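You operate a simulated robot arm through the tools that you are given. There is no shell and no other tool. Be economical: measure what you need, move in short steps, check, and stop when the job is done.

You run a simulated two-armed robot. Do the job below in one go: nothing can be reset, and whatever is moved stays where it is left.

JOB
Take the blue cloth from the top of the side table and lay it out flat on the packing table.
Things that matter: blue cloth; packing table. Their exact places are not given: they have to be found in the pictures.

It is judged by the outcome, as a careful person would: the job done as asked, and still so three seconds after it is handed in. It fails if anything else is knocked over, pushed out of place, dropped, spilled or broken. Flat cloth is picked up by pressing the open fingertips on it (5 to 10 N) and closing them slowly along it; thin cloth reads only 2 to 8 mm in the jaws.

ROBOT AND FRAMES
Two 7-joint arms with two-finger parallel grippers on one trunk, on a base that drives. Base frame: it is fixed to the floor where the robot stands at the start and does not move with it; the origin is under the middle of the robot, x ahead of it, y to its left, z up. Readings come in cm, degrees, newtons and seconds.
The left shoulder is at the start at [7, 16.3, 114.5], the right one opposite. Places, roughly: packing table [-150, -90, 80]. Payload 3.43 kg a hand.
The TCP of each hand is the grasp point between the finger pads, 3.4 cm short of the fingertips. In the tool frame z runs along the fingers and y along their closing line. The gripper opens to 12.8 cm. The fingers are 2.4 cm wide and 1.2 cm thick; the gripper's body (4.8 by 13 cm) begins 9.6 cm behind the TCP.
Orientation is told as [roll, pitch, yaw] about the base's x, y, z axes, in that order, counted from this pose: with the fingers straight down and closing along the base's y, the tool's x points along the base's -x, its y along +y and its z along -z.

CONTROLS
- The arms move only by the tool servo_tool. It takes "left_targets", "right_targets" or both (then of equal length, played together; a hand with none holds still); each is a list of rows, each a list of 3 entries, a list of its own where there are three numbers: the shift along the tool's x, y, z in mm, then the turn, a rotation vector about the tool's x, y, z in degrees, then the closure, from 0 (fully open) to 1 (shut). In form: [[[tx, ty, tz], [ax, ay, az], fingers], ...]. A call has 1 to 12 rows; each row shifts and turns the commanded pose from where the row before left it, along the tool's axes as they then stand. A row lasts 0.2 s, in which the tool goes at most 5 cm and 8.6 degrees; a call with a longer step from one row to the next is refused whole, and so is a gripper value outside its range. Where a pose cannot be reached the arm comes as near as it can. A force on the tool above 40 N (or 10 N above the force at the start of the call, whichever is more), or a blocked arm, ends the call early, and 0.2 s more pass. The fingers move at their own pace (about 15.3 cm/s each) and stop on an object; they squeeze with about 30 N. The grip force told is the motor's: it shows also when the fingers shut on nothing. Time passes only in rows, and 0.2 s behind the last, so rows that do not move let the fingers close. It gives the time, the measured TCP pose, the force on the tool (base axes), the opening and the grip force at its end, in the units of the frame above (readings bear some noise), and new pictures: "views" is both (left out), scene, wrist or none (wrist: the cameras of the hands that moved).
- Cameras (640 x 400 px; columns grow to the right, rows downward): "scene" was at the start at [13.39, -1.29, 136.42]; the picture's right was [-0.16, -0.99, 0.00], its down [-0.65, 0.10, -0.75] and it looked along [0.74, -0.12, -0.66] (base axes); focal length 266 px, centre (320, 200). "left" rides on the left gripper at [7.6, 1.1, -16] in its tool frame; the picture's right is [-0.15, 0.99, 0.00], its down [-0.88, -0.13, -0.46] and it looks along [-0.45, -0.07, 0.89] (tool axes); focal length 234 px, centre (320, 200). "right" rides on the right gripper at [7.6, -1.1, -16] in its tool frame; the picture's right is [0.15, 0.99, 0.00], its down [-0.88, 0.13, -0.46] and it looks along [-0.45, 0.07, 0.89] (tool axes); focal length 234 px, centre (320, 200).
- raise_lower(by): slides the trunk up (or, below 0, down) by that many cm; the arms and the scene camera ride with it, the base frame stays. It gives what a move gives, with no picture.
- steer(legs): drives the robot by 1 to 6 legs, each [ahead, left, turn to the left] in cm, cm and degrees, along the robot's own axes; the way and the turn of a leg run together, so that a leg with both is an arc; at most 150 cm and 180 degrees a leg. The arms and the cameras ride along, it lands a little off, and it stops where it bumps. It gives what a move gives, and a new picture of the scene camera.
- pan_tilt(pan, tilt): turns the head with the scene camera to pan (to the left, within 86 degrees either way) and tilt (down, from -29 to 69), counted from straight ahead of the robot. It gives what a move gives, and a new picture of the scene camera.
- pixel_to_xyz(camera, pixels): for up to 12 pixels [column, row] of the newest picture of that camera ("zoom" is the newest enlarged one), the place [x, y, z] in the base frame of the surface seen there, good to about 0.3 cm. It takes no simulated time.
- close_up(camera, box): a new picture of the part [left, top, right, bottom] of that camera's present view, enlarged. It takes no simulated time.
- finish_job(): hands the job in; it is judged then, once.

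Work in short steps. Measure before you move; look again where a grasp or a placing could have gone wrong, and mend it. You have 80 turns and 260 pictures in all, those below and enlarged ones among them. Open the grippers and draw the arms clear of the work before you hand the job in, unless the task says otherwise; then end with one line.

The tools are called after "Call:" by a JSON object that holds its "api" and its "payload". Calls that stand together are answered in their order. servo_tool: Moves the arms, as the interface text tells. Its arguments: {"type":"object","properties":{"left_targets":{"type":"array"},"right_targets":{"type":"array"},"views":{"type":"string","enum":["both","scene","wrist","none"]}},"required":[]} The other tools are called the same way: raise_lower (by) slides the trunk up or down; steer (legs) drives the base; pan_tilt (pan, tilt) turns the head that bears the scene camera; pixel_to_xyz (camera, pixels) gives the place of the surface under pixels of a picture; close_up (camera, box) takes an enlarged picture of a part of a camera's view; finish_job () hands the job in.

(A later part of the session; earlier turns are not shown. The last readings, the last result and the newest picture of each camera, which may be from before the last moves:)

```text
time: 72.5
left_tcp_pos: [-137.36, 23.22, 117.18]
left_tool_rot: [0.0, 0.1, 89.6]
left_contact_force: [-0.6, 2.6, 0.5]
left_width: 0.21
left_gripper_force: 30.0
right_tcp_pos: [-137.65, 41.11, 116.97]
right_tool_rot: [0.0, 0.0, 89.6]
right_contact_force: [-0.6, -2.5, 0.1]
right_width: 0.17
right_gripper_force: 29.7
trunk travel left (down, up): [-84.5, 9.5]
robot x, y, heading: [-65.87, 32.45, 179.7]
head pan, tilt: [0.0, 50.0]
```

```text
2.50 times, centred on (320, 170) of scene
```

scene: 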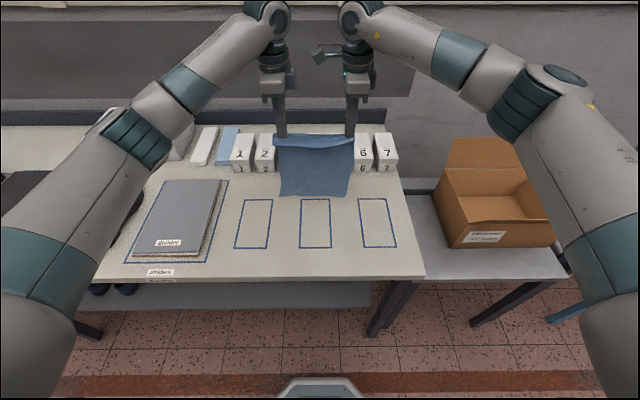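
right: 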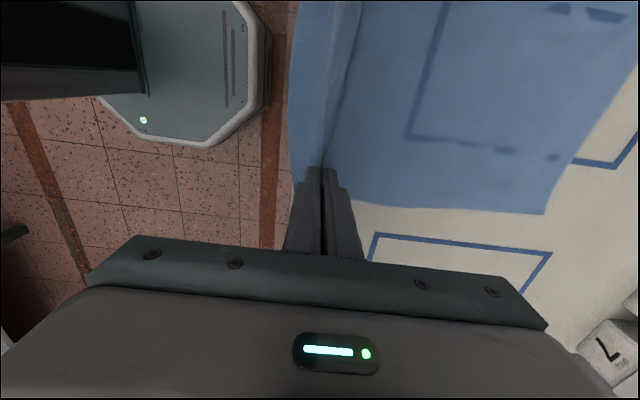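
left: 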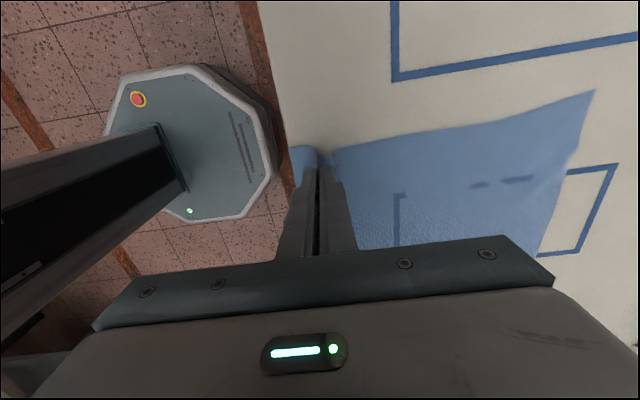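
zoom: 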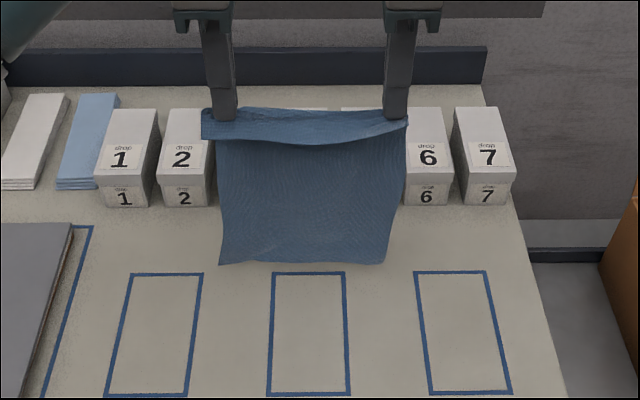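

The cloth hangs flat at x=-137.5. I repeat the pumped swing and lay.

Call:
{"api": "servo_tool", "payload": {"left_targets": [[[0, -40, 0], [0, 0, 0], 1], [[0, -40, 0], [0, 0, 0], 1], [[0, 47, 0], [0, 0, 0], 1], [[0, 47, 0], [0, 0, 0], 1], [[0, -30, 26], [0, 0, 0], 1], [[0, -30, 38], [0, 0, 0], 1], [[0, -30, 38], [0, 0, 0], 1], [[0, -30, 38], [0, 0, 0], 1], [[0, -28, 36], [0, 0, 0], 1], [[0, -26, 34], [0, 0, 0], 1], [[0, -20, 30], [0, 0, 0], 1], [[0, 0, 0], [0, 0, 0], 1]], "right_targets": [[[0, -40, 0], [0, 0, 0], 1], [[0, -40, 0], [0, 0, 0], 1], [[0, 47, 0], [0, 0, 0], 1], [[0, 47, 0], [0, 0, 0], 1], [[0, -30, 26], [0, 0, 0], 1], [[0, -30, 38], [0, 0, 0], 1], [[0, -30, 38], [0, 0, 0], 1], [[0, -30, 38], [0, 0, 0], 1], [[0, -28, 36], [0, 0, 0], 1], [[0, -26, 34], [0, 0, 0], 1], [[0, -20, 28], [0, 0, 0], 1], [[0, 0, 0], [0, 0, 0], 1]], "views": "both"}}

```text
time: 75.1
left_tcp_pos: [-119.48, 23.13, 93.22]
left_tool_rot: [0.0, 0.0, 89.5]
left_contact_force: [0.3, 1.8, 0.7]
left_width: 0.16
left_gripper_force: 29.6
right_tcp_pos: [-119.26, 40.9, 93.11]
right_tool_rot: [0.1, 0.2, 89.5]
right_contact_force: [-0.6, -1.9, 0.3]
right_width: 0.16
right_gripper_force: 30.3
trunk travel left (down, up): [-84.5, 9.5]
robot x, y, heading: [-66.1, 32.26, 179.9]
head pan, tilt: [0.0, 50.0]
```

scene: 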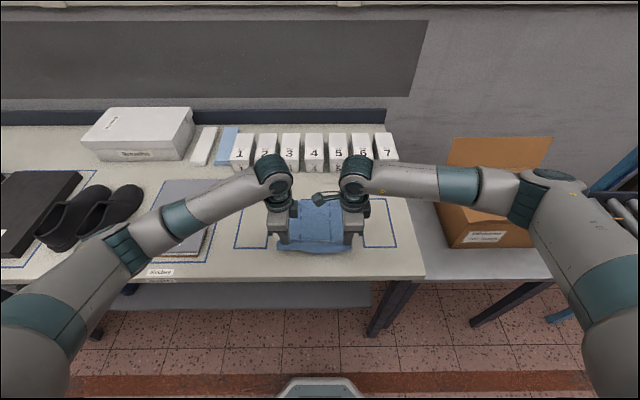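
right: 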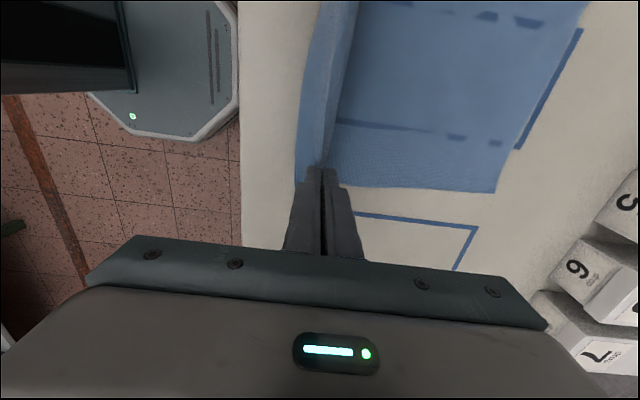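
left: 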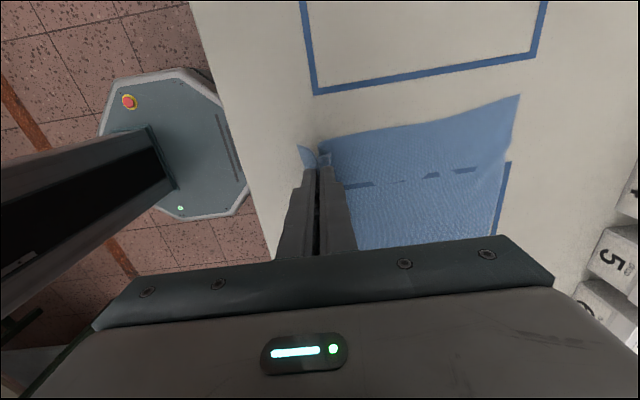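

Same good lay, now about 4.5 cm further from the front edge. I lower the hands to the cloth with a slight pull back.

Call:
{"api": "servo_tool", "payload": {"left_targets": [[[0, -5, 12], [0, 0, 0], 1], [[0, -5, 12], [0, 0, 0], 1], [[0, -5, 10], [0, 0, 0], 1], [[0, -5, 5], [0, 0, 0], 1], [[0, 0, 3], [0, 0, 0], 1], [[0, 0, 0], [0, 0, 0], 1]], "right_targets": [[[0, -5, 12], [0, 0, 0], 1], [[0, -5, 12], [0, 0, 0], 1], [[0, -5, 10], [0, 0, 0], 1], [[0, -5, 5], [0, 0, 0], 1], [[0, 0, 3], [0, 0, 0], 1], [[0, 0, 0], [0, 0, 0], 1]], "views": "wrist"}}

```text
time: 76.5
left_tcp_pos: [-117.45, 23.34, 89.24]
left_tool_rot: [0.0, 0.1, 89.5]
left_contact_force: [-0.2, 1.3, -0.2]
left_width: 0.19
left_gripper_force: 29.4
right_tcp_pos: [-117.49, 40.88, 89.27]
right_tool_rot: [0.1, 0.0, 89.5]
right_contact_force: [0.4, -1.0, -0.2]
right_width: 0.19
right_gripper_force: 29.9
trunk travel left (down, up): [-84.5, 9.5]
robot x, y, heading: [-66.14, 32.36, 179.3]
head pan, tilt: [0.0, 50.0]
```

right: 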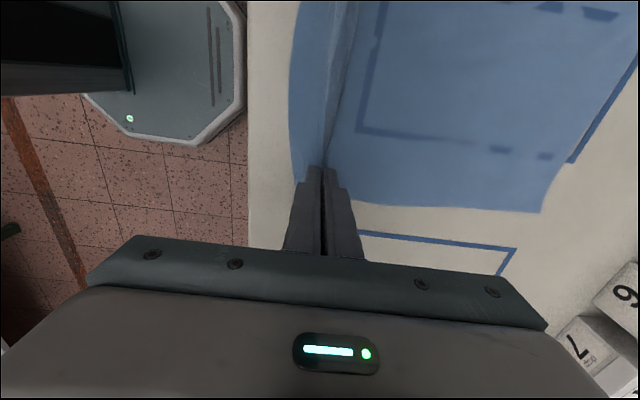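
left: 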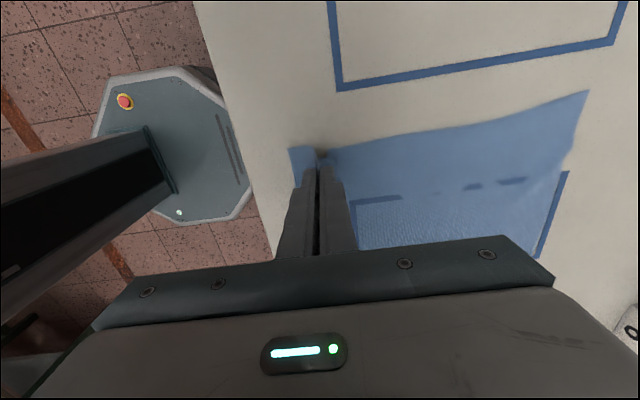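

The flap now lies well inside the table. I go down in 1–2 mm steps to touch.

Call:
{"api": "servo_tool", "payload": {"left_targets": [[[0, -2, 3], [0, 0, 0], 1], [[0, -2, 2], [0, 0, 0], 1], [[0, 0, 1.5], [0, 0, 0], 1], [[0, 0, 0], [0, 0, 0], 1]], "right_targets": [[[0, -2, 3], [0, 0, 0], 1], [[0, -2, 2], [0, 0, 0], 1], [[0, 0, 1.5], [0, 0, 0], 1], [[0, 0, 0], [0, 0, 0], 1]], "views": "none"}}

```text
time: 77.5
left_tcp_pos: [-117.14, 23.35, 88.71]
left_tool_rot: [0.2, 0.0, 89.5]
left_contact_force: [-3.7, -0.7, 18.6]
left_width: 0.2
left_gripper_force: 29.9
right_tcp_pos: [-117.0, 40.91, 88.84]
right_tool_rot: [0.1, 0.0, 89.5]
right_contact_force: [-0.3, -1.0, 2.7]
right_width: 0.17
right_gripper_force: 30.0
trunk travel left (down, up): [-84.5, 9.5]
robot x, y, heading: [-65.79, 32.81, 179.2]
head pan, tilt: [0.0, 50.0]
```

Left presses 18.6 N, right 2.7 N. I balance them and open slowly along the table, which also spreads the pinched fold.

Call:
{"api": "servo_tool", "payload": {"left_targets": [[[0, 0, -1], [0, 0, 0], 1], [[0, 0, 0], [0, 0, 0], 0.96], [[0, 0, 0], [0, 0, 0], 0.92], [[0, 0, 0], [0, 0, 0], 0.88], [[0, 0, 0], [0, 0, 0], 0.84], [[0, 0, 0], [0, 0, 0], 0.8], [[0, 0, 0], [0, 0, 0], 0.76], [[0, 0, 0], [0, 0, 0], 0.72], [[0, 0, 0], [0, 0, 0], 0.72]], "right_targets": [[[0, 0, 0.5], [0, 0, 0], 1], [[0, 0, 0], [0, 0, 0], 0.96], [[0, 0, 0], [0, 0, 0], 0.92], [[0, 0, 0], [0, 0, 0], 0.88], [[0, 0, 0], [0, 0, 0], 0.84], [[0, 0, 0], [0, 0, 0], 0.8], [[0, 0, 0], [0, 0, 0], 0.76], [[0, 0, 0], [0, 0, 0], 0.72], [[0, 0, 0], [0, 0, 0], 0.72]], "views": "wrist"}}

```text
time: 79.5
left_tcp_pos: [-116.92, 23.3, 88.58]
left_tool_rot: [0.2, 0.0, 89.5]
left_contact_force: [1.8, 1.4, 6.8]
left_width: 3.5
left_gripper_force: 0.1
right_tcp_pos: [-116.9, 40.9, 88.61]
right_tool_rot: [0.1, 0.0, 89.5]
right_contact_force: [-1.4, 0.0, 6.0]
right_width: 3.52
right_gripper_force: 0.0
trunk travel left (down, up): [-84.5, 9.5]
robot x, y, heading: [-66.24, 32.28, 179.3]
head pan, tilt: [0.0, 50.0]
```

right: 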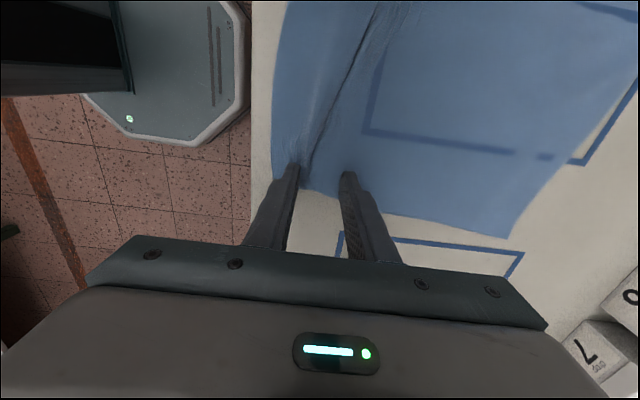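
left: 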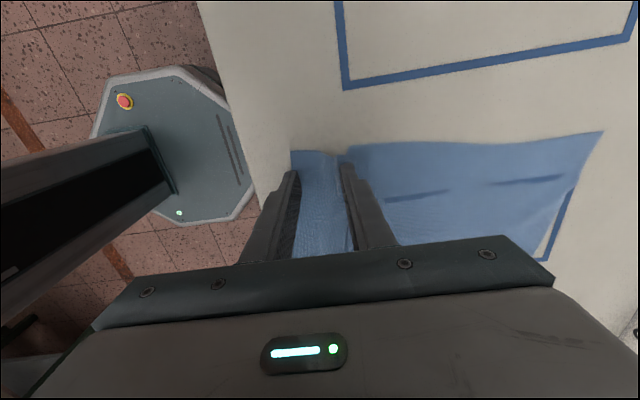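

Both hands released. I lift straight up, then draw back to see the cloth.

Call:
{"api": "servo_tool", "payload": {"left_targets": [[[0, 0, -15], [0, 0, 0], 0.72], [[0, 0, -30], [0, 0, 0], 0.72], [[0, 0, -40], [0, 0, 0], 0.72], [[0, 0, -40], [0, 0, 0], 0.72], [[40, 0, -20], [0, 0, 0], 0.72], [[-40, 0, 0], [0, 0, 0], 0.72]], "right_targets": [[[0, 0, -15], [0, 0, 0], 0.72], [[0, 0, -30], [0, 0, 0], 0.72], [[0, 0, -40], [0, 0, 0], 0.72], [[0, 0, -40], [0, 0, 0], 0.72], [[-40, 0, -20], [0, 0, 0], 0.72], [[-40, 0, 0], [0, 0, 0], 0.72]], "views": "both"}}

```text
time: 80.9
left_tcp_pos: [-116.85, 23.67, 103.16]
left_tool_rot: [0.0, 0.3, 89.5]
left_contact_force: [-0.4, 0.2, 0.4]
left_width: 3.59
left_gripper_force: 0.0
right_tcp_pos: [-116.96, 49.46, 102.77]
right_tool_rot: [0.0, 0.4, 89.5]
right_contact_force: [-0.3, 0.8, -0.1]
right_width: 3.59
right_gripper_force: 0.1
trunk travel left (down, up): [-84.5, 9.5]
robot x, y, heading: [-65.38, 32.55, 179.3]
head pan, tilt: [0.0, 50.0]
```

scene: 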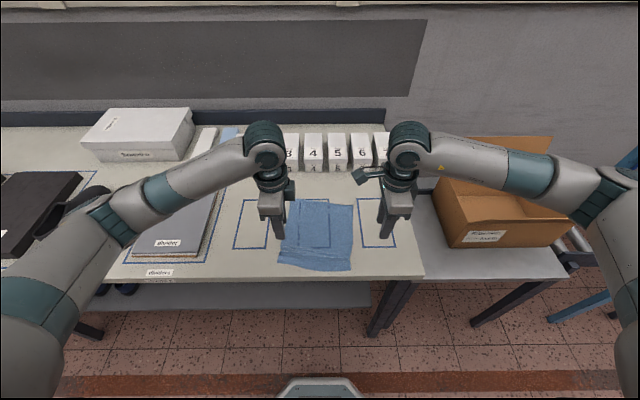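
right: 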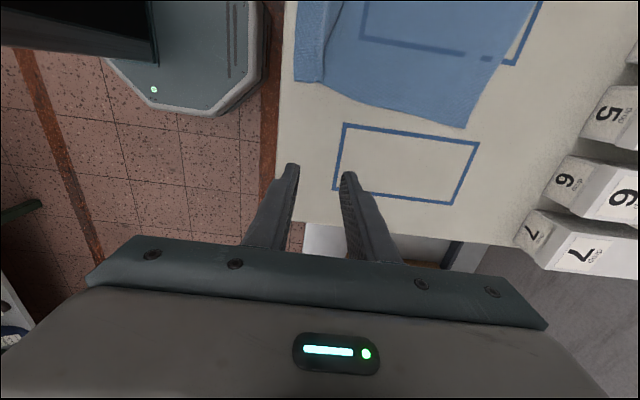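
left: 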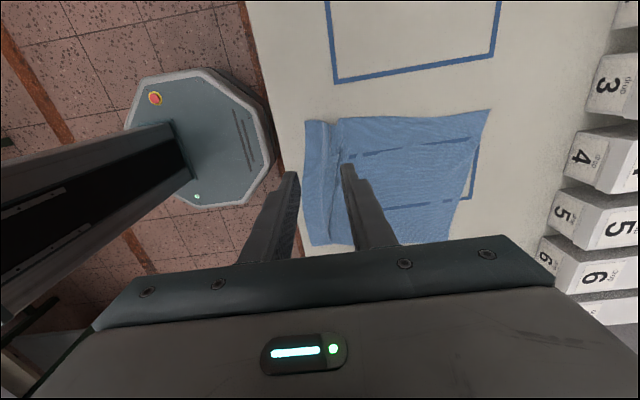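

The cloth lies on the table with a ridge near the front edge. I move the hands aside to inspect it.

Call:
{"api": "servo_tool", "payload": {"left_targets": [[[40, 0, -15], [0, 0, 0], 0.72], [[40, 0, -15], [0, 0, 0], 0.72], [[40, 0, -15], [0, 0, 0], 0.72], [[30, 0, 0], [0, 0, 0], 0.72], [[0, 0, 0], [0, 0, 0], 0.72]], "right_targets": [[[-30, 0, -15], [0, 0, 0], 0.72], [[-30, 0, -15], [0, 0, 0], 0.72], [[-30, 0, -15], [0, 0, 0], 0.72], [[0, 0, 0], [0, 0, 0], 0.72], [[0, 0, 0], [0, 0, 0], 0.72]], "views": "none"}}

Call:
{"api": "close_up", "payload": {"camera": "scene", "box": [260, 185, 380, 285]}}

Call:
{"api": "pixel_to_xyz", "payload": {"camera": "scene", "pixels": [[288, 202], [352, 206], [352, 268], [280, 262], [316, 262], [316, 248], [316, 225], [300, 251], [340, 255], [320, 280], [316, 254], [285, 250]]}}

```text
time: 82.1
left_tcp_pos: [-117.36, 8.4, 107.47]
left_tool_rot: [0.1, 0.1, 89.4]
left_contact_force: [-0.3, 1.4, 0.4]
left_width: 3.59
left_gripper_force: 0.2
right_tcp_pos: [-117.09, 57.96, 107.34]
right_tool_rot: [0.0, 0.1, 89.5]
right_contact_force: [0.7, 0.3, 0.2]
right_width: 3.6
right_gripper_force: 0.0
trunk travel left (down, up): [-84.5, 9.5]
robot x, y, heading: [-65.9, 32.55, 179.5]
head pan, tilt: [0.0, 50.0]
```

```text
4.00 times, centred on (320, 235) of scene
```

zoom: 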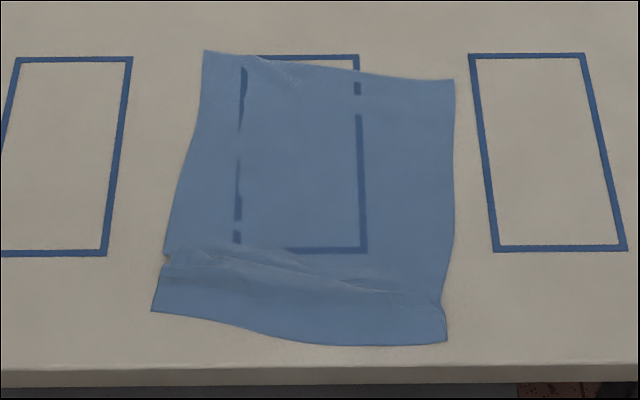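

```text
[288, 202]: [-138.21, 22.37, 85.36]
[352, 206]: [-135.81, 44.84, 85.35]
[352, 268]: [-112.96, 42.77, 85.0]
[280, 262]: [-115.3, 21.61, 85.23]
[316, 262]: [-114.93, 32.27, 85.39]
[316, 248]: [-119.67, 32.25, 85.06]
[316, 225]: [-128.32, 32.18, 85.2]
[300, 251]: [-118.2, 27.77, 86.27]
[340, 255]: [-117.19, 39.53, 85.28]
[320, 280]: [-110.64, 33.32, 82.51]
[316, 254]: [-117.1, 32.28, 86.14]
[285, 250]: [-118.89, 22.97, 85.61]
```

The cloth is about 23.5 cm long instead of 29: a ridge near x≈-118 swallows about 5 cm. I'll press both hands on the far part (x≈-131) and slide it away from me to pull the ridge out; first I go above those points.

Call:
{"api": "servo_tool", "payload": {"left_targets": [[[-42, 38, 0], [0, 0, 0], 0.75], [[-42, 38, 0], [0, 0, 0], 0.75], [[-42, 37, 0], [0, 0, 0], 0.75], [[-40, 38, 0], [0, 0, 0], 0.75], [[0, 0, 45], [0, 0, 0], 0.75], [[0, 0, 45], [0, 0, 0], 0.75], [[0, 0, 45], [0, 0, 0], 0.75], [[0, 0, 30], [0, 0, 0], 0.75], [[0, 0, 0], [0, 0, 0], 0.75]], "right_targets": [[[40, 34, 0], [0, 0, 0], 0.75], [[40, 34, 0], [0, 0, 0], 0.75], [[40, 33, 0], [0, 0, 0], 0.75], [[40, 33, 0], [0, 0, 0], 0.75], [[0, 0, 45], [0, 0, 0], 0.75], [[0, 0, 45], [0, 0, 0], 0.75], [[0, 0, 45], [0, 0, 0], 0.75], [[0, 0, 30], [0, 0, 0], 0.75], [[0, 0, 0], [0, 0, 0], 0.75]], "views": "both"}}

```text
refused: row 1 steps farther than a row can; nothing moved
```

One row was over 5 cm; I split the sideways travel into five rows.

Call:
{"api": "servo_tool", "payload": {"left_targets": [[[-34, 30, 0], [0, 0, 0], 0.75], [[-33, 30, 0], [0, 0, 0], 0.75], [[-33, 30, 0], [0, 0, 0], 0.75], [[-33, 30, 0], [0, 0, 0], 0.75], [[-33, 31, 0], [0, 0, 0], 0.75], [[0, 0, 45], [0, 0, 0], 0.75], [[0, 0, 45], [0, 0, 0], 0.75], [[0, 0, 45], [0, 0, 0], 0.75], [[0, 0, 35], [0, 0, 0], 0.75], [[0, 0, 0], [0, 0, 0], 0.75]], "right_targets": [[[32, 27, 0], [0, 0, 0], 0.75], [[32, 27, 0], [0, 0, 0], 0.75], [[32, 27, 0], [0, 0, 0], 0.75], [[32, 27, 0], [0, 0, 0], 0.75], [[32, 26, 0], [0, 0, 0], 0.75], [[0, 0, 45], [0, 0, 0], 0.75], [[0, 0, 45], [0, 0, 0], 0.75], [[0, 0, 45], [0, 0, 0], 0.75], [[0, 0, 35], [0, 0, 0], 0.75], [[0, 0, 0], [0, 0, 0], 0.75]], "views": "both"}}

```text
time: 84.3
left_tcp_pos: [-131.93, 24.93, 90.61]
left_tool_rot: [0.1, 0.0, 89.5]
left_contact_force: [-1.1, -0.4, -0.1]
left_width: 3.21
left_gripper_force: 0.1
right_tcp_pos: [-130.38, 41.98, 90.45]
right_tool_rot: [0.0, 0.0, 89.6]
right_contact_force: [0.5, 0.4, -0.6]
right_width: 3.2
right_gripper_force: 0.0
trunk travel left (down, up): [-84.5, 9.5]
robot x, y, heading: [-66.15, 32.53, 179.5]
head pan, tilt: [0.0, 50.0]
```

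scene: 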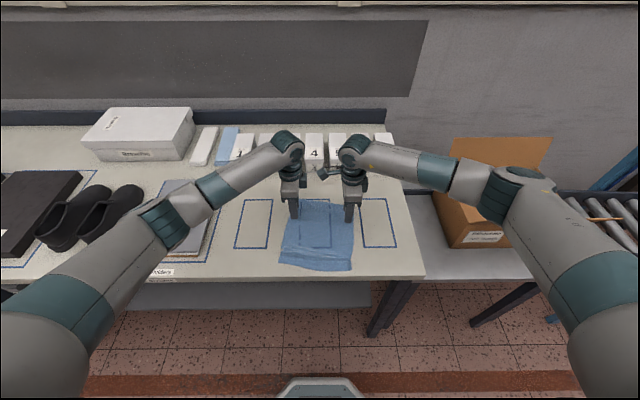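
right: 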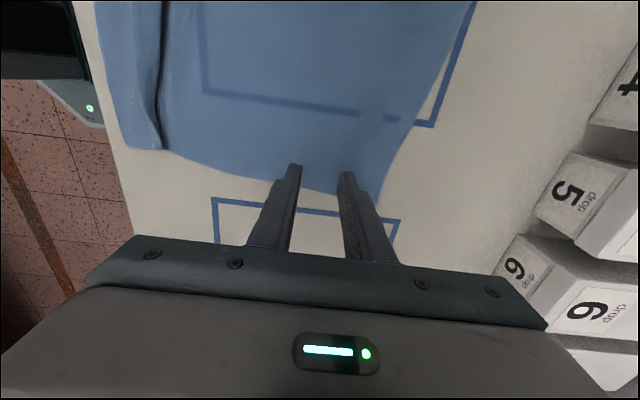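
left: 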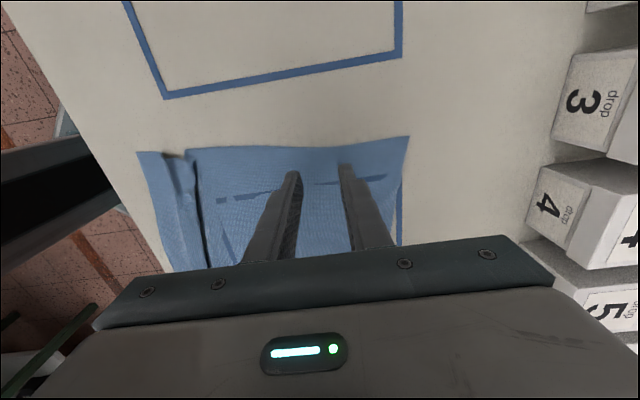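

Fingertips are over the far part inside its edges. I lower to contact.

Call:
{"api": "servo_tool", "payload": {"left_targets": [[[0, 0, 9], [0, 0, 0], 0.75], [[0, 0, 6], [0, 0, 0], 0.75], [[0, 0, 3], [0, 0, 0], 0.75], [[0, 0, 2], [0, 0, 0], 0.75], [[0, 0, 0], [0, 0, 0], 0.75]], "right_targets": [[[0, 0, 8], [0, 0, 0], 0.75], [[0, 0, 6], [0, 0, 0], 0.75], [[0, 0, 3], [0, 0, 0], 0.75], [[0, 0, 2], [0, 0, 0], 0.75], [[0, 0, 0], [0, 0, 0], 0.75]], "views": "none"}}

```text
time: 85.5
left_tcp_pos: [-132.1, 24.9, 88.57]
left_tool_rot: [0.0, 0.1, 89.5]
left_contact_force: [-0.9, -0.5, -0.2]
left_width: 3.19
left_gripper_force: 0.0
right_tcp_pos: [-130.44, 42.01, 88.64]
right_tool_rot: [0.0, 0.1, 89.6]
right_contact_force: [-0.1, 0.0, 0.0]
right_width: 3.19
right_gripper_force: 0.0
trunk travel left (down, up): [-84.5, 9.5]
robot x, y, heading: [-66.16, 32.46, 179.5]
head pan, tilt: [0.0, 50.0]
```

Just above contact; another 1.5 mm down.

Call:
{"api": "servo_tool", "payload": {"left_targets": [[[0, 0, 1], [0, 0, 0], 0.75], [[0, 0, 0.6], [0, 0, 0], 0.75], [[0, 0, 0], [0, 0, 0], 0.75]], "right_targets": [[[0, 0, 1], [0, 0, 0], 0.75], [[0, 0, 0.8], [0, 0, 0], 0.75], [[0, 0, 0], [0, 0, 0], 0.75]], "views": "none"}}

```text
time: 86.3
left_tcp_pos: [-132.14, 25.13, 88.52]
left_tool_rot: [0.1, 0.0, 89.5]
left_contact_force: [0.2, -0.5, 5.7]
left_width: 3.21
left_gripper_force: 0.0
right_tcp_pos: [-130.37, 41.99, 88.59]
right_tool_rot: [0.1, 0.0, 89.5]
right_contact_force: [-0.8, 0.4, 2.2]
right_width: 3.19
right_gripper_force: 0.1
trunk travel left (down, up): [-84.5, 9.5]
robot x, y, heading: [-66.18, 32.65, 179.4]
head pan, tilt: [0.0, 50.0]
```

Contact at 5.7 N and 2.2 N. I press slightly more and slide forward 4.5 cm.

Call:
{"api": "servo_tool", "payload": {"left_targets": [[[0, 0, 0.3], [0, 0, 0], 0.75], [[0, 7, 0], [0, 0, 0], 0.75], [[0, 8, 0], [0, 0, 0], 0.75], [[0, 8, 0], [0, 0, 0], 0.75], [[0, 8, 0], [0, 0, 0], 0.75], [[0, 8, 0], [0, 0, 0], 0.75], [[0, 6, 0], [0, 0, 0], 0.75], [[0, 0, 0], [0, 0, 0], 0.75]], "right_targets": [[[0, 0, 0.6], [0, 0, 0], 0.75], [[0, 7, 0], [0, 0, 0], 0.75], [[0, 8, 0], [0, 0, 0], 0.75], [[0, 8, 0], [0, 0, 0], 0.75], [[0, 8, 0], [0, 0, 0], 0.75], [[0, 8, 0], [0, 0, 0], 0.75], [[0, 6, 0], [0, 0, 0], 0.75], [[0, 0, 0], [0, 0, 0], 0.75]], "views": "both"}}

Call:
{"api": "close_up", "payload": {"camera": "scene", "box": [260, 185, 380, 285]}}

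```text
time: 88.1
left_tcp_pos: [-136.33, 25.14, 88.46]
left_tool_rot: [0.0, 0.0, 89.5]
left_contact_force: [0.9, 0.0, 2.7]
left_width: 3.17
left_gripper_force: 0.0
right_tcp_pos: [-134.83, 41.98, 88.59]
right_tool_rot: [0.2, 0.1, 89.6]
right_contact_force: [1.9, -0.1, 12.7]
right_width: 3.22
right_gripper_force: 0.6
trunk travel left (down, up): [-84.5, 9.5]
robot x, y, heading: [-66.03, 32.3, 179.5]
head pan, tilt: [0.0, 50.0]
```

scene: 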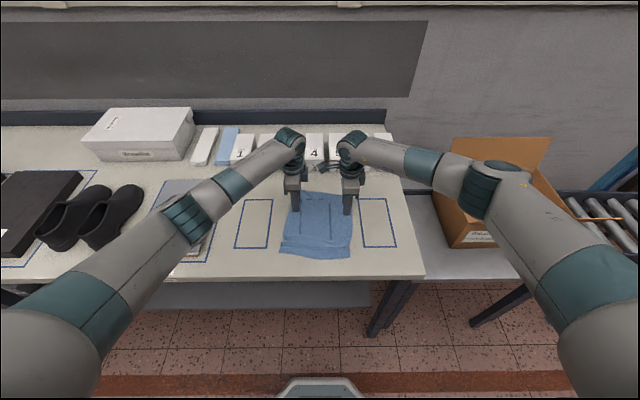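
right: 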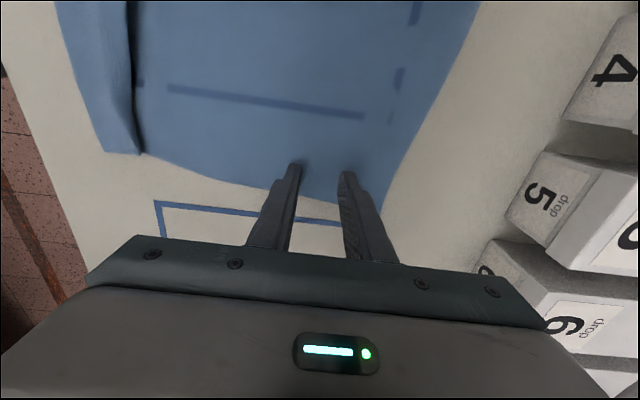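
left: 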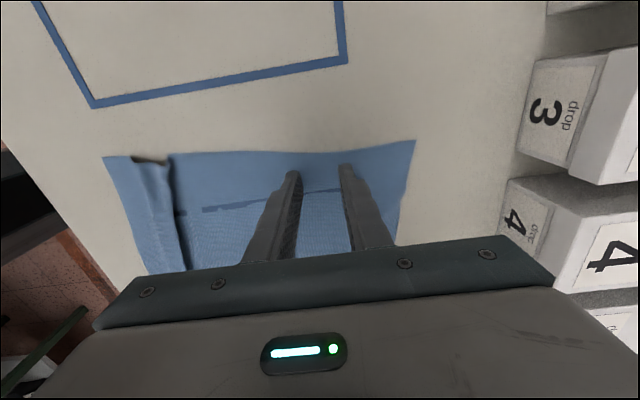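

```text
4.00 times, centred on (320, 235) of scene
```

zoom: 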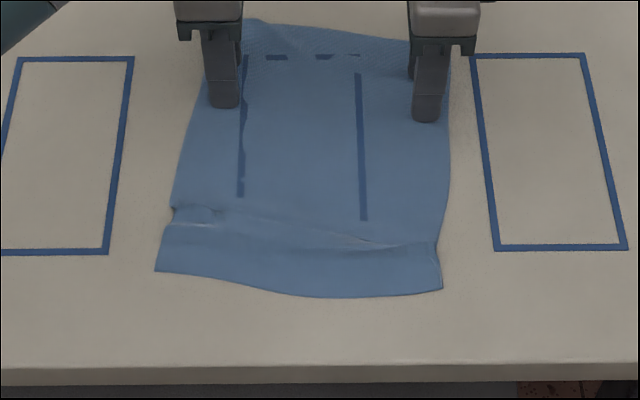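

The cloth slid forward as a whole, giving room at the front; the fold stays. Now I measure the front strip; the left hand will anchor the body while the right pulls the strip toward me.

Call:
{"api": "pixel_to_xyz", "payload": {"camera": "zoom", "pixels": [[158, 268], [300, 292], [440, 286], [175, 225], [300, 245], [430, 250], [200, 212], [370, 240], [400, 270], [200, 255], [172, 200], [436, 238]]}}

Call:
{"api": "close_up", "payload": {"camera": "left", "box": [80, 130, 280, 280]}}

Call:
{"api": "close_up", "payload": {"camera": "right", "box": [40, 0, 240, 170]}}

```text
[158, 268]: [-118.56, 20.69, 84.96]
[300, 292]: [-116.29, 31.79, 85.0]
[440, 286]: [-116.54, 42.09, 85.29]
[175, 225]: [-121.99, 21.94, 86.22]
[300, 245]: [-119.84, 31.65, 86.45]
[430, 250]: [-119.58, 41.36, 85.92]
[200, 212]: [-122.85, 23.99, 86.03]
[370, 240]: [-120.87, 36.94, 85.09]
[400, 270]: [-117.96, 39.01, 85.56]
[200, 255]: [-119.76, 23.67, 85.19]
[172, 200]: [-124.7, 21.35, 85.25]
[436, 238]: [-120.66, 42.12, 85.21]
```

```text
2.67 times, centred on (180, 205) of left
```

zoom: 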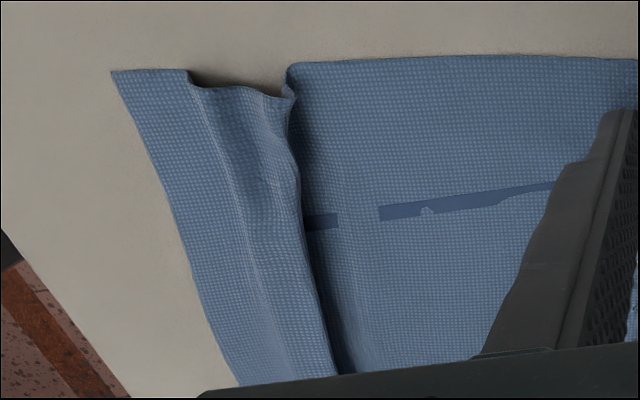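

```text
2.35 times, centred on (140, 85) of right
```

zoom: 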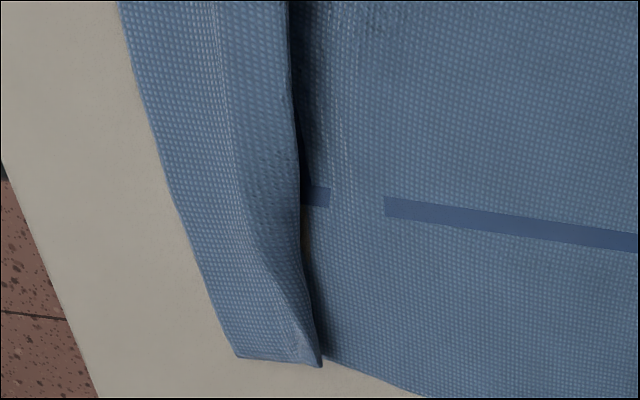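

The strip folds over the body toward the far side, so pulling it toward me should open it. I lift both hands, close the fingers, and go above the strip (left (-119.2, 25), right (-117.8, 39.5)).

Call:
{"api": "servo_tool", "payload": {"left_targets": [[[0, 0, -20], [0, 0, 0], 0.75], [[0, 0, -25], [0, 0, 0], 0.85], [[0, -43, 0], [0, 0, 0], 1], [[0, -43, 0], [0, 0, 0], 1], [[0, -43, 0], [0, 0, 0], 1], [[0, -42, 0], [0, 0, 0], 1], [[0, 0, 20], [0, 0, 0], 1], [[0, 0, 8], [0, 0, 0], 1], [[0, 0, 0], [0, 0, 0], 1]], "right_targets": [[[0, 0, -20], [0, 0, 0], 0.75], [[0, 0, -25], [0, 0, 0], 0.85], [[7, -43, 0], [0, 0, 0], 1], [[6, -43, 0], [0, 0, 0], 1], [[6, -42, 0], [0, 0, 0], 1], [[6, -42, 0], [0, 0, 0], 1], [[0, 0, 20], [0, 0, 0], 1], [[0, 0, 8], [0, 0, 0], 1], [[0, 0, 0], [0, 0, 0], 1]], "views": "both"}}

```text
time: 90.1
left_tcp_pos: [-119.41, 25.09, 89.93]
left_tool_rot: [0.0, 0.0, 89.5]
left_contact_force: [0.0, -0.3, 0.4]
left_width: 0.01
left_gripper_force: 29.6
right_tcp_pos: [-117.9, 39.46, 90.04]
right_tool_rot: [-0.1, 0.0, 89.5]
right_contact_force: [0.2, -0.2, 0.0]
right_width: 0.01
right_gripper_force: 30.1
trunk travel left (down, up): [-84.5, 9.5]
robot x, y, heading: [-66.13, 32.24, 179.1]
head pan, tilt: [0.0, 50.0]
```

scene: 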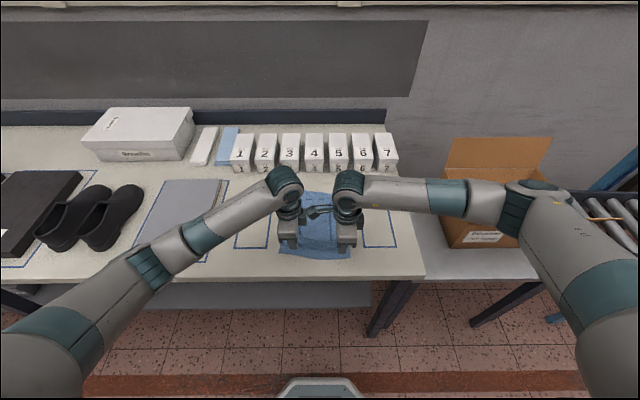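
right: 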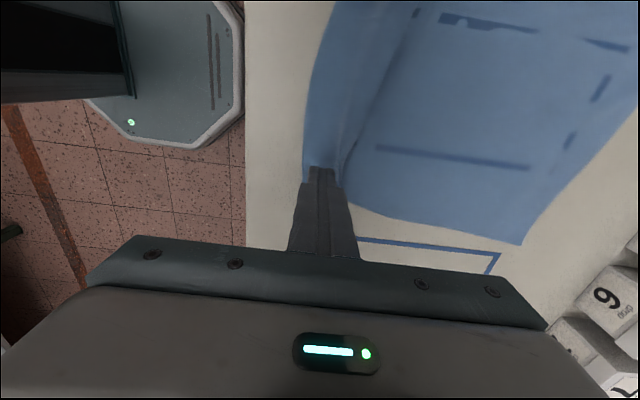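
left: 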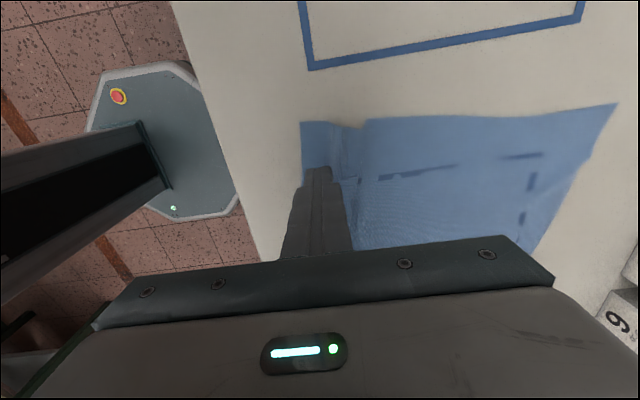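

The fingertips are on the strip, in front of the ridge. I lower to contact.

Call:
{"api": "servo_tool", "payload": {"left_targets": [[[0, 0, 8], [0, 0, 0], 1], [[0, 0, 4], [0, 0, 0], 1], [[0, 0, 2.4], [0, 0, 0], 1], [[0, 0, 0], [0, 0, 0], 1]], "right_targets": [[[0, 0, 8], [0, 0, 0], 1], [[0, 0, 4], [0, 0, 0], 1], [[0, 0, 2.8], [0, 0, 0], 1], [[0, 0, 0], [0, 0, 0], 1]], "views": "none"}}

```text
time: 91.1
left_tcp_pos: [-119.58, 25.04, 88.59]
left_tool_rot: [0.0, 0.1, 89.4]
left_contact_force: [-0.3, 0.5, -0.2]
left_width: 0.0
left_gripper_force: 30.6
right_tcp_pos: [-118.04, 39.41, 88.69]
right_tool_rot: [-0.1, 0.0, 89.5]
right_contact_force: [-0.1, 0.5, -0.6]
right_width: 0.04
right_gripper_force: 30.2
trunk travel left (down, up): [-84.5, 9.5]
robot x, y, heading: [-66.03, 32.5, 179.4]
head pan, tilt: [0.0, 50.0]
```

No contact yet; I press 2 mm more and then pull back 1.5 cm as a first test.

Call:
{"api": "servo_tool", "payload": {"left_targets": [[[0, 0, 1], [0, 0, 0], 1], [[0, 0, 0.8], [0, 0, 0], 1], [[0, 0, 0], [0, 0, 0], 1], [[0, -5, 0], [0, 0, 0], 1], [[0, -5, 0], [0, 0, 0], 1], [[0, -5, 0], [0, 0, 0], 1]], "right_targets": [[[0, 0, 1], [0, 0, 0], 1], [[0, 0, 1.0], [0, 0, 0], 1], [[0, 0, 0], [0, 0, 0], 1], [[0, -5, 0], [0, 0, 0], 1], [[0, -5, 0], [0, 0, 0], 1], [[0, -5, 0], [0, 0, 0], 1]], "views": "both"}}

```text
time: 92.5
left_tcp_pos: [-117.91, 24.73, 88.47]
left_tool_rot: [0.2, 0.0, 89.5]
left_contact_force: [0.3, 0.3, 1.2]
left_width: 0.01
left_gripper_force: 30.0
right_tcp_pos: [-116.42, 39.57, 88.45]
right_tool_rot: [0.2, 0.1, 89.6]
right_contact_force: [-4.3, 0.3, 19.4]
right_width: 0.03
right_gripper_force: 29.9
trunk travel left (down, up): [-84.5, 9.5]
robot x, y, heading: [-65.85, 32.53, 179.4]
head pan, tilt: [0.0, 50.0]
```

scene: 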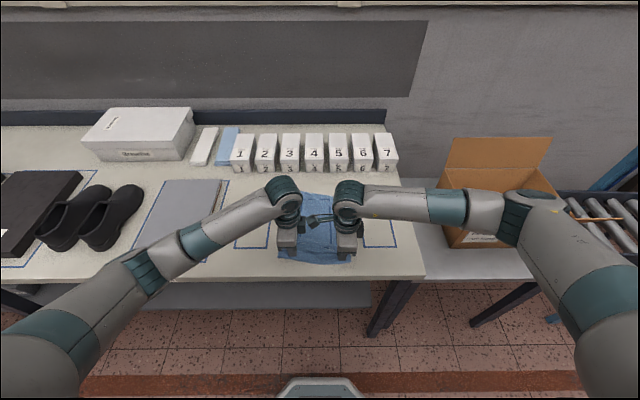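
right: 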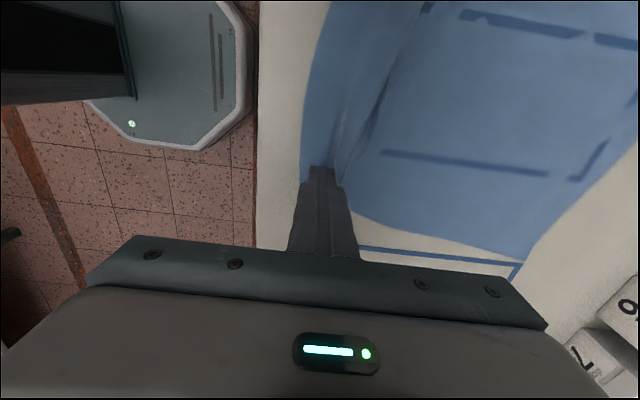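
left: 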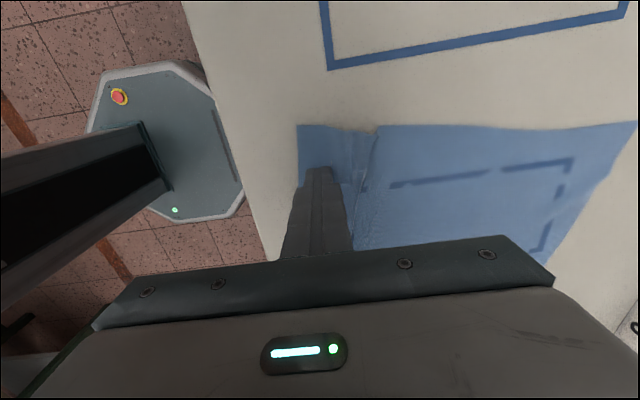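

It works: the fold is opening with the strip following the fingers. I balance the pressure and pull 3.2 cm more.

Call:
{"api": "servo_tool", "payload": {"left_targets": [[[0, -4, 0.4], [0, 0, 0], 1], [[0, -5, 0], [0, 0, 0], 1], [[0, -5, 0], [0, 0, 0], 1], [[0, -6, 0], [0, 0, 0], 1], [[0, -6, 0], [0, 0, 0], 1], [[0, -6, 0], [0, 0, 0], 1], [[0, 0, 0], [0, 0, 0], 1]], "right_targets": [[[0, -4, -0.6], [0, 0, 0], 1], [[0, -5, 0], [0, 0, 0], 1], [[0, -5, 0], [0, 0, 0], 1], [[0, -6, 0], [0, 0, 0], 1], [[0, -6, 0], [0, 0, 0], 1], [[0, -6, 0], [0, 0, 0], 1], [[0, 0, 0], [0, 0, 0], 1]], "views": "both"}}

Call:
{"api": "close_up", "payload": {"camera": "scene", "box": [260, 185, 380, 285]}}

```text
time: 94.1
left_tcp_pos: [-114.67, 24.84, 88.47]
left_tool_rot: [0.1, 0.0, 89.4]
left_contact_force: [-1.2, -0.1, 4.6]
left_width: 0.03
left_gripper_force: 30.1
right_tcp_pos: [-113.23, 39.34, 88.5]
right_tool_rot: [0.1, 0.0, 89.5]
right_contact_force: [-3.5, -0.2, 19.3]
right_width: 0.01
right_gripper_force: 29.7
trunk travel left (down, up): [-84.5, 9.5]
robot x, y, heading: [-66.17, 32.63, 179.5]
head pan, tilt: [0.0, 50.0]
```

scene: 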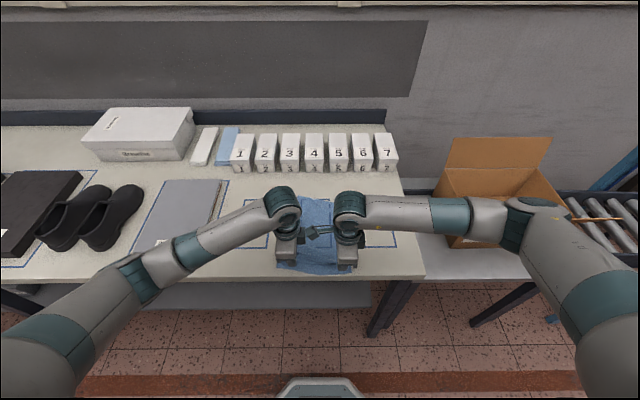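
right: 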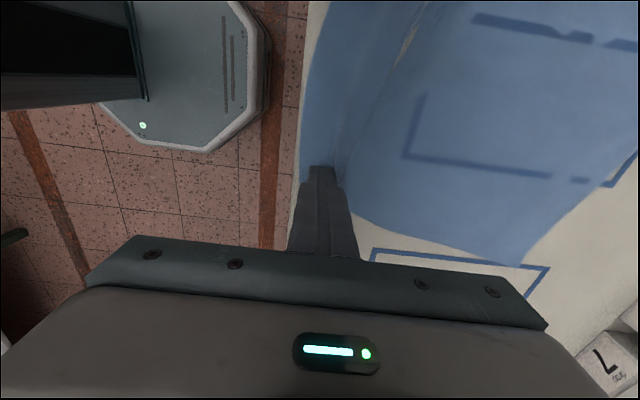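
left: 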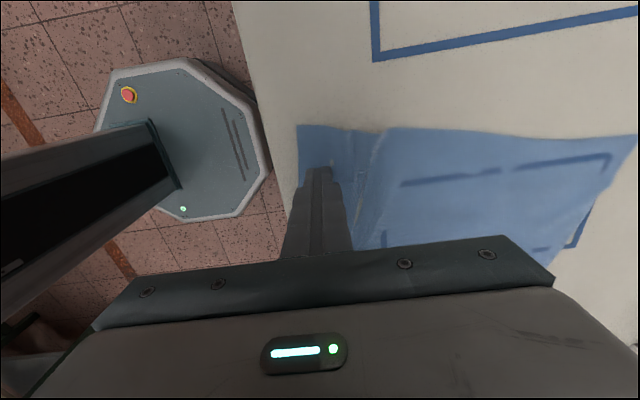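

```text
4.00 times, centred on (320, 235) of scene
```

zoom: 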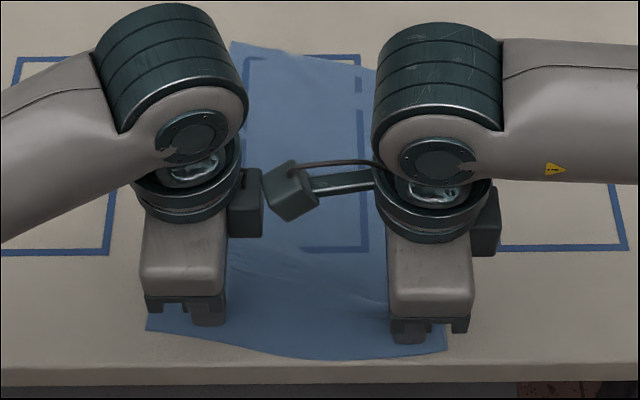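

The ridge is wider and lower now. I lift the hands and move them aside to inspect.

Call:
{"api": "servo_tool", "payload": {"left_targets": [[[0, 0, -20], [0, 0, 0], 1], [[0, 0, -45], [0, 0, 0], 1], [[0, 0, -45], [0, 0, 0], 1], [[45, 0, 0], [0, 0, 0], 1], [[45, 0, 0], [0, 0, 0], 1], [[45, 0, 0], [0, 0, 0], 1], [[0, 0, 0], [0, 0, 0], 1]], "right_targets": [[[0, 0, -20], [0, 0, 0], 1], [[0, 0, -45], [0, 0, 0], 1], [[0, 0, -45], [0, 0, 0], 1], [[-45, 0, 0], [0, 0, 0], 1], [[-45, 0, 0], [0, 0, 0], 1], [[-45, 0, 0], [0, 0, 0], 1], [[0, 0, 0], [0, 0, 0], 1]], "views": "none"}}

Call:
{"api": "close_up", "payload": {"camera": "scene", "box": [260, 185, 380, 285]}}

Call:
{"api": "pixel_to_xyz", "payload": {"camera": "zoom", "pixels": [[234, 45], [452, 80], [445, 345], [150, 325], [300, 355], [300, 260], [200, 260], [400, 290], [300, 180]]}}

```text
time: 95.7
left_tcp_pos: [-114.91, 11.48, 99.46]
left_tool_rot: [0.0, 0.0, 89.5]
left_contact_force: [0.2, 0.8, -0.1]
left_width: 0.01
left_gripper_force: 29.8
right_tcp_pos: [-113.24, 52.83, 99.26]
right_tool_rot: [0.1, 0.0, 89.5]
right_contact_force: [-0.8, 0.5, -0.4]
right_width: 0.01
right_gripper_force: 29.8
trunk travel left (down, up): [-84.5, 9.5]
robot x, y, heading: [-65.85, 32.53, 179.4]
head pan, tilt: [0.0, 50.0]
```

```text
4.00 times, centred on (320, 235) of scene
```

zoom: 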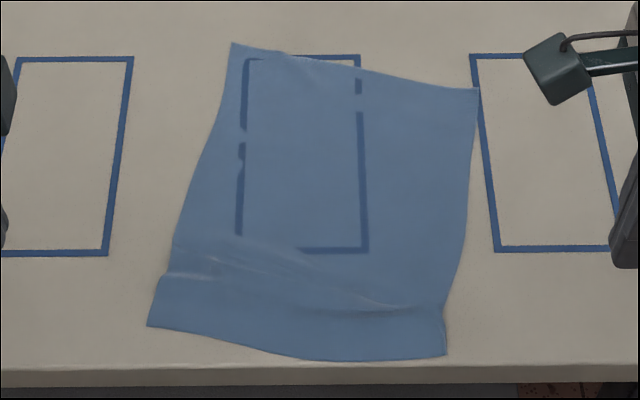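

```text
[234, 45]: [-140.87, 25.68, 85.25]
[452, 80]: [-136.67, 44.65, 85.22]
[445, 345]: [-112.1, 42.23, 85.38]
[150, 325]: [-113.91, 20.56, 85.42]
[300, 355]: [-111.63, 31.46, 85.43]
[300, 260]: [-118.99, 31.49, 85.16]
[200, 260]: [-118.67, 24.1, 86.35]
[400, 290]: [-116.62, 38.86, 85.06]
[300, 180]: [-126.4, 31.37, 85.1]
```

The left side is now nearly full length (27.4 cm), while the right side still hides about 4 cm in the fold. Left hand will anchor the strip at (-113.7, 34), and the right will push the right side away from (-130, 42.5).

Call:
{"api": "servo_tool", "payload": {"left_targets": [[[-45, -2, 0], [0, 0, 0], 1], [[-45, -2, 0], [0, 0, 0], 1], [[-45, -2, 0], [0, 0, 0], 1], [[-45, -3, 0], [0, 0, 0], 1], [[-45, -3, 0], [0, 0, 0], 1], [[0, 0, 40], [0, 0, 0], 1], [[0, 0, 40], [0, 0, 0], 1], [[0, 0, 14], [0, 0, 0], 1], [[0, 0, 0], [0, 0, 0], 1]], "right_targets": [[[20, 34, 0], [0, 0, 0], 0.75], [[20, 34, 0], [0, 0, 0], 0.75], [[21, 34, 0], [0, 0, 0], 0.75], [[21, 33, 0], [0, 0, 0], 0.75], [[21, 33, 0], [0, 0, 0], 0.75], [[0, 0, 40], [0, 0, 0], 0.75], [[0, 0, 40], [0, 0, 0], 0.75], [[0, 0, 12], [0, 0, 0], 0.75], [[0, 0, 0], [0, 0, 0], 0.75]], "views": "both"}}

```text
time: 97.7
left_tcp_pos: [-113.32, 33.92, 89.91]
left_tool_rot: [0.0, 0.0, 89.5]
left_contact_force: [0.2, 1.3, 0.2]
left_width: 0.0
left_gripper_force: 30.3
right_tcp_pos: [-130.06, 42.8, 90.33]
right_tool_rot: [0.0, 0.0, 89.5]
right_contact_force: [-0.5, -0.7, -0.4]
right_width: 3.21
right_gripper_force: 0.0
trunk travel left (down, up): [-84.5, 9.5]
robot x, y, heading: [-66.08, 32.57, 179.7]
head pan, tilt: [0.0, 50.0]
```

scene: 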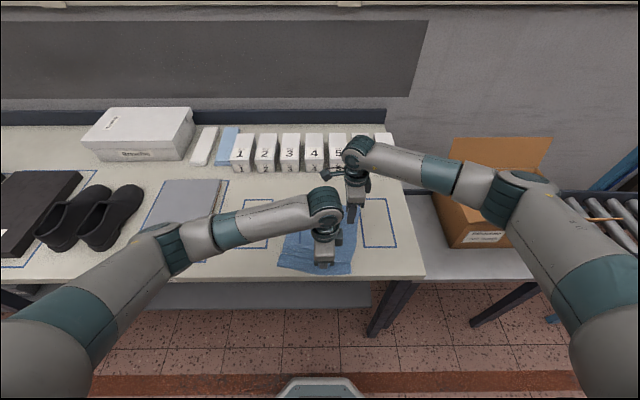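
right: 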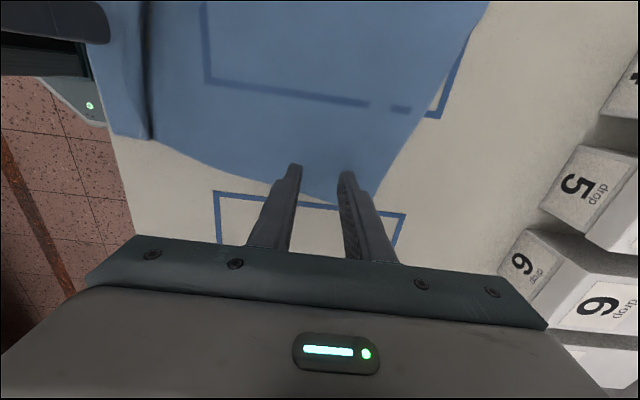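
left: 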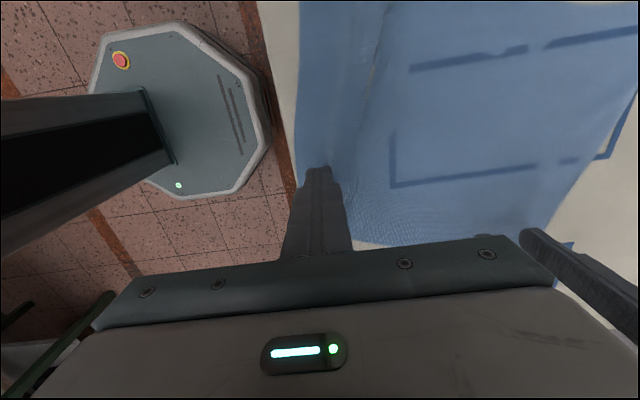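

Positions are good. I lower both to contact: left as anchor, right for pushing.

Call:
{"api": "servo_tool", "payload": {"left_targets": [[[0, 0, 9], [0, 0, 0], 1], [[0, 0, 4], [0, 0, 0], 1], [[0, 0, 2], [0, 0, 0], 1], [[0, 0, 1], [0, 0, 0], 1], [[0, 0, 0], [0, 0, 0], 1]], "right_targets": [[[0, 0, 10], [0, 0, 0], 0.75], [[0, 0, 6], [0, 0, 0], 0.75], [[0, 0, 2], [0, 0, 0], 0.75], [[0, 0, 1], [0, 0, 0], 0.75], [[0, 0, 0], [0, 0, 0], 0.75]], "views": "none"}}

```text
time: 98.9
left_tcp_pos: [-113.43, 33.96, 88.42]
left_tool_rot: [0.1, -0.1, 89.5]
left_contact_force: [-0.4, -1.7, 4.8]
left_width: 0.0
left_gripper_force: 30.1
right_tcp_pos: [-130.06, 42.77, 88.56]
right_tool_rot: [0.2, 0.0, 89.5]
right_contact_force: [-0.9, 1.3, 8.9]
right_width: 3.19
right_gripper_force: 0.0
trunk travel left (down, up): [-84.5, 9.5]
robot x, y, heading: [-65.81, 32.45, 179.5]
head pan, tilt: [0.0, 50.0]
```

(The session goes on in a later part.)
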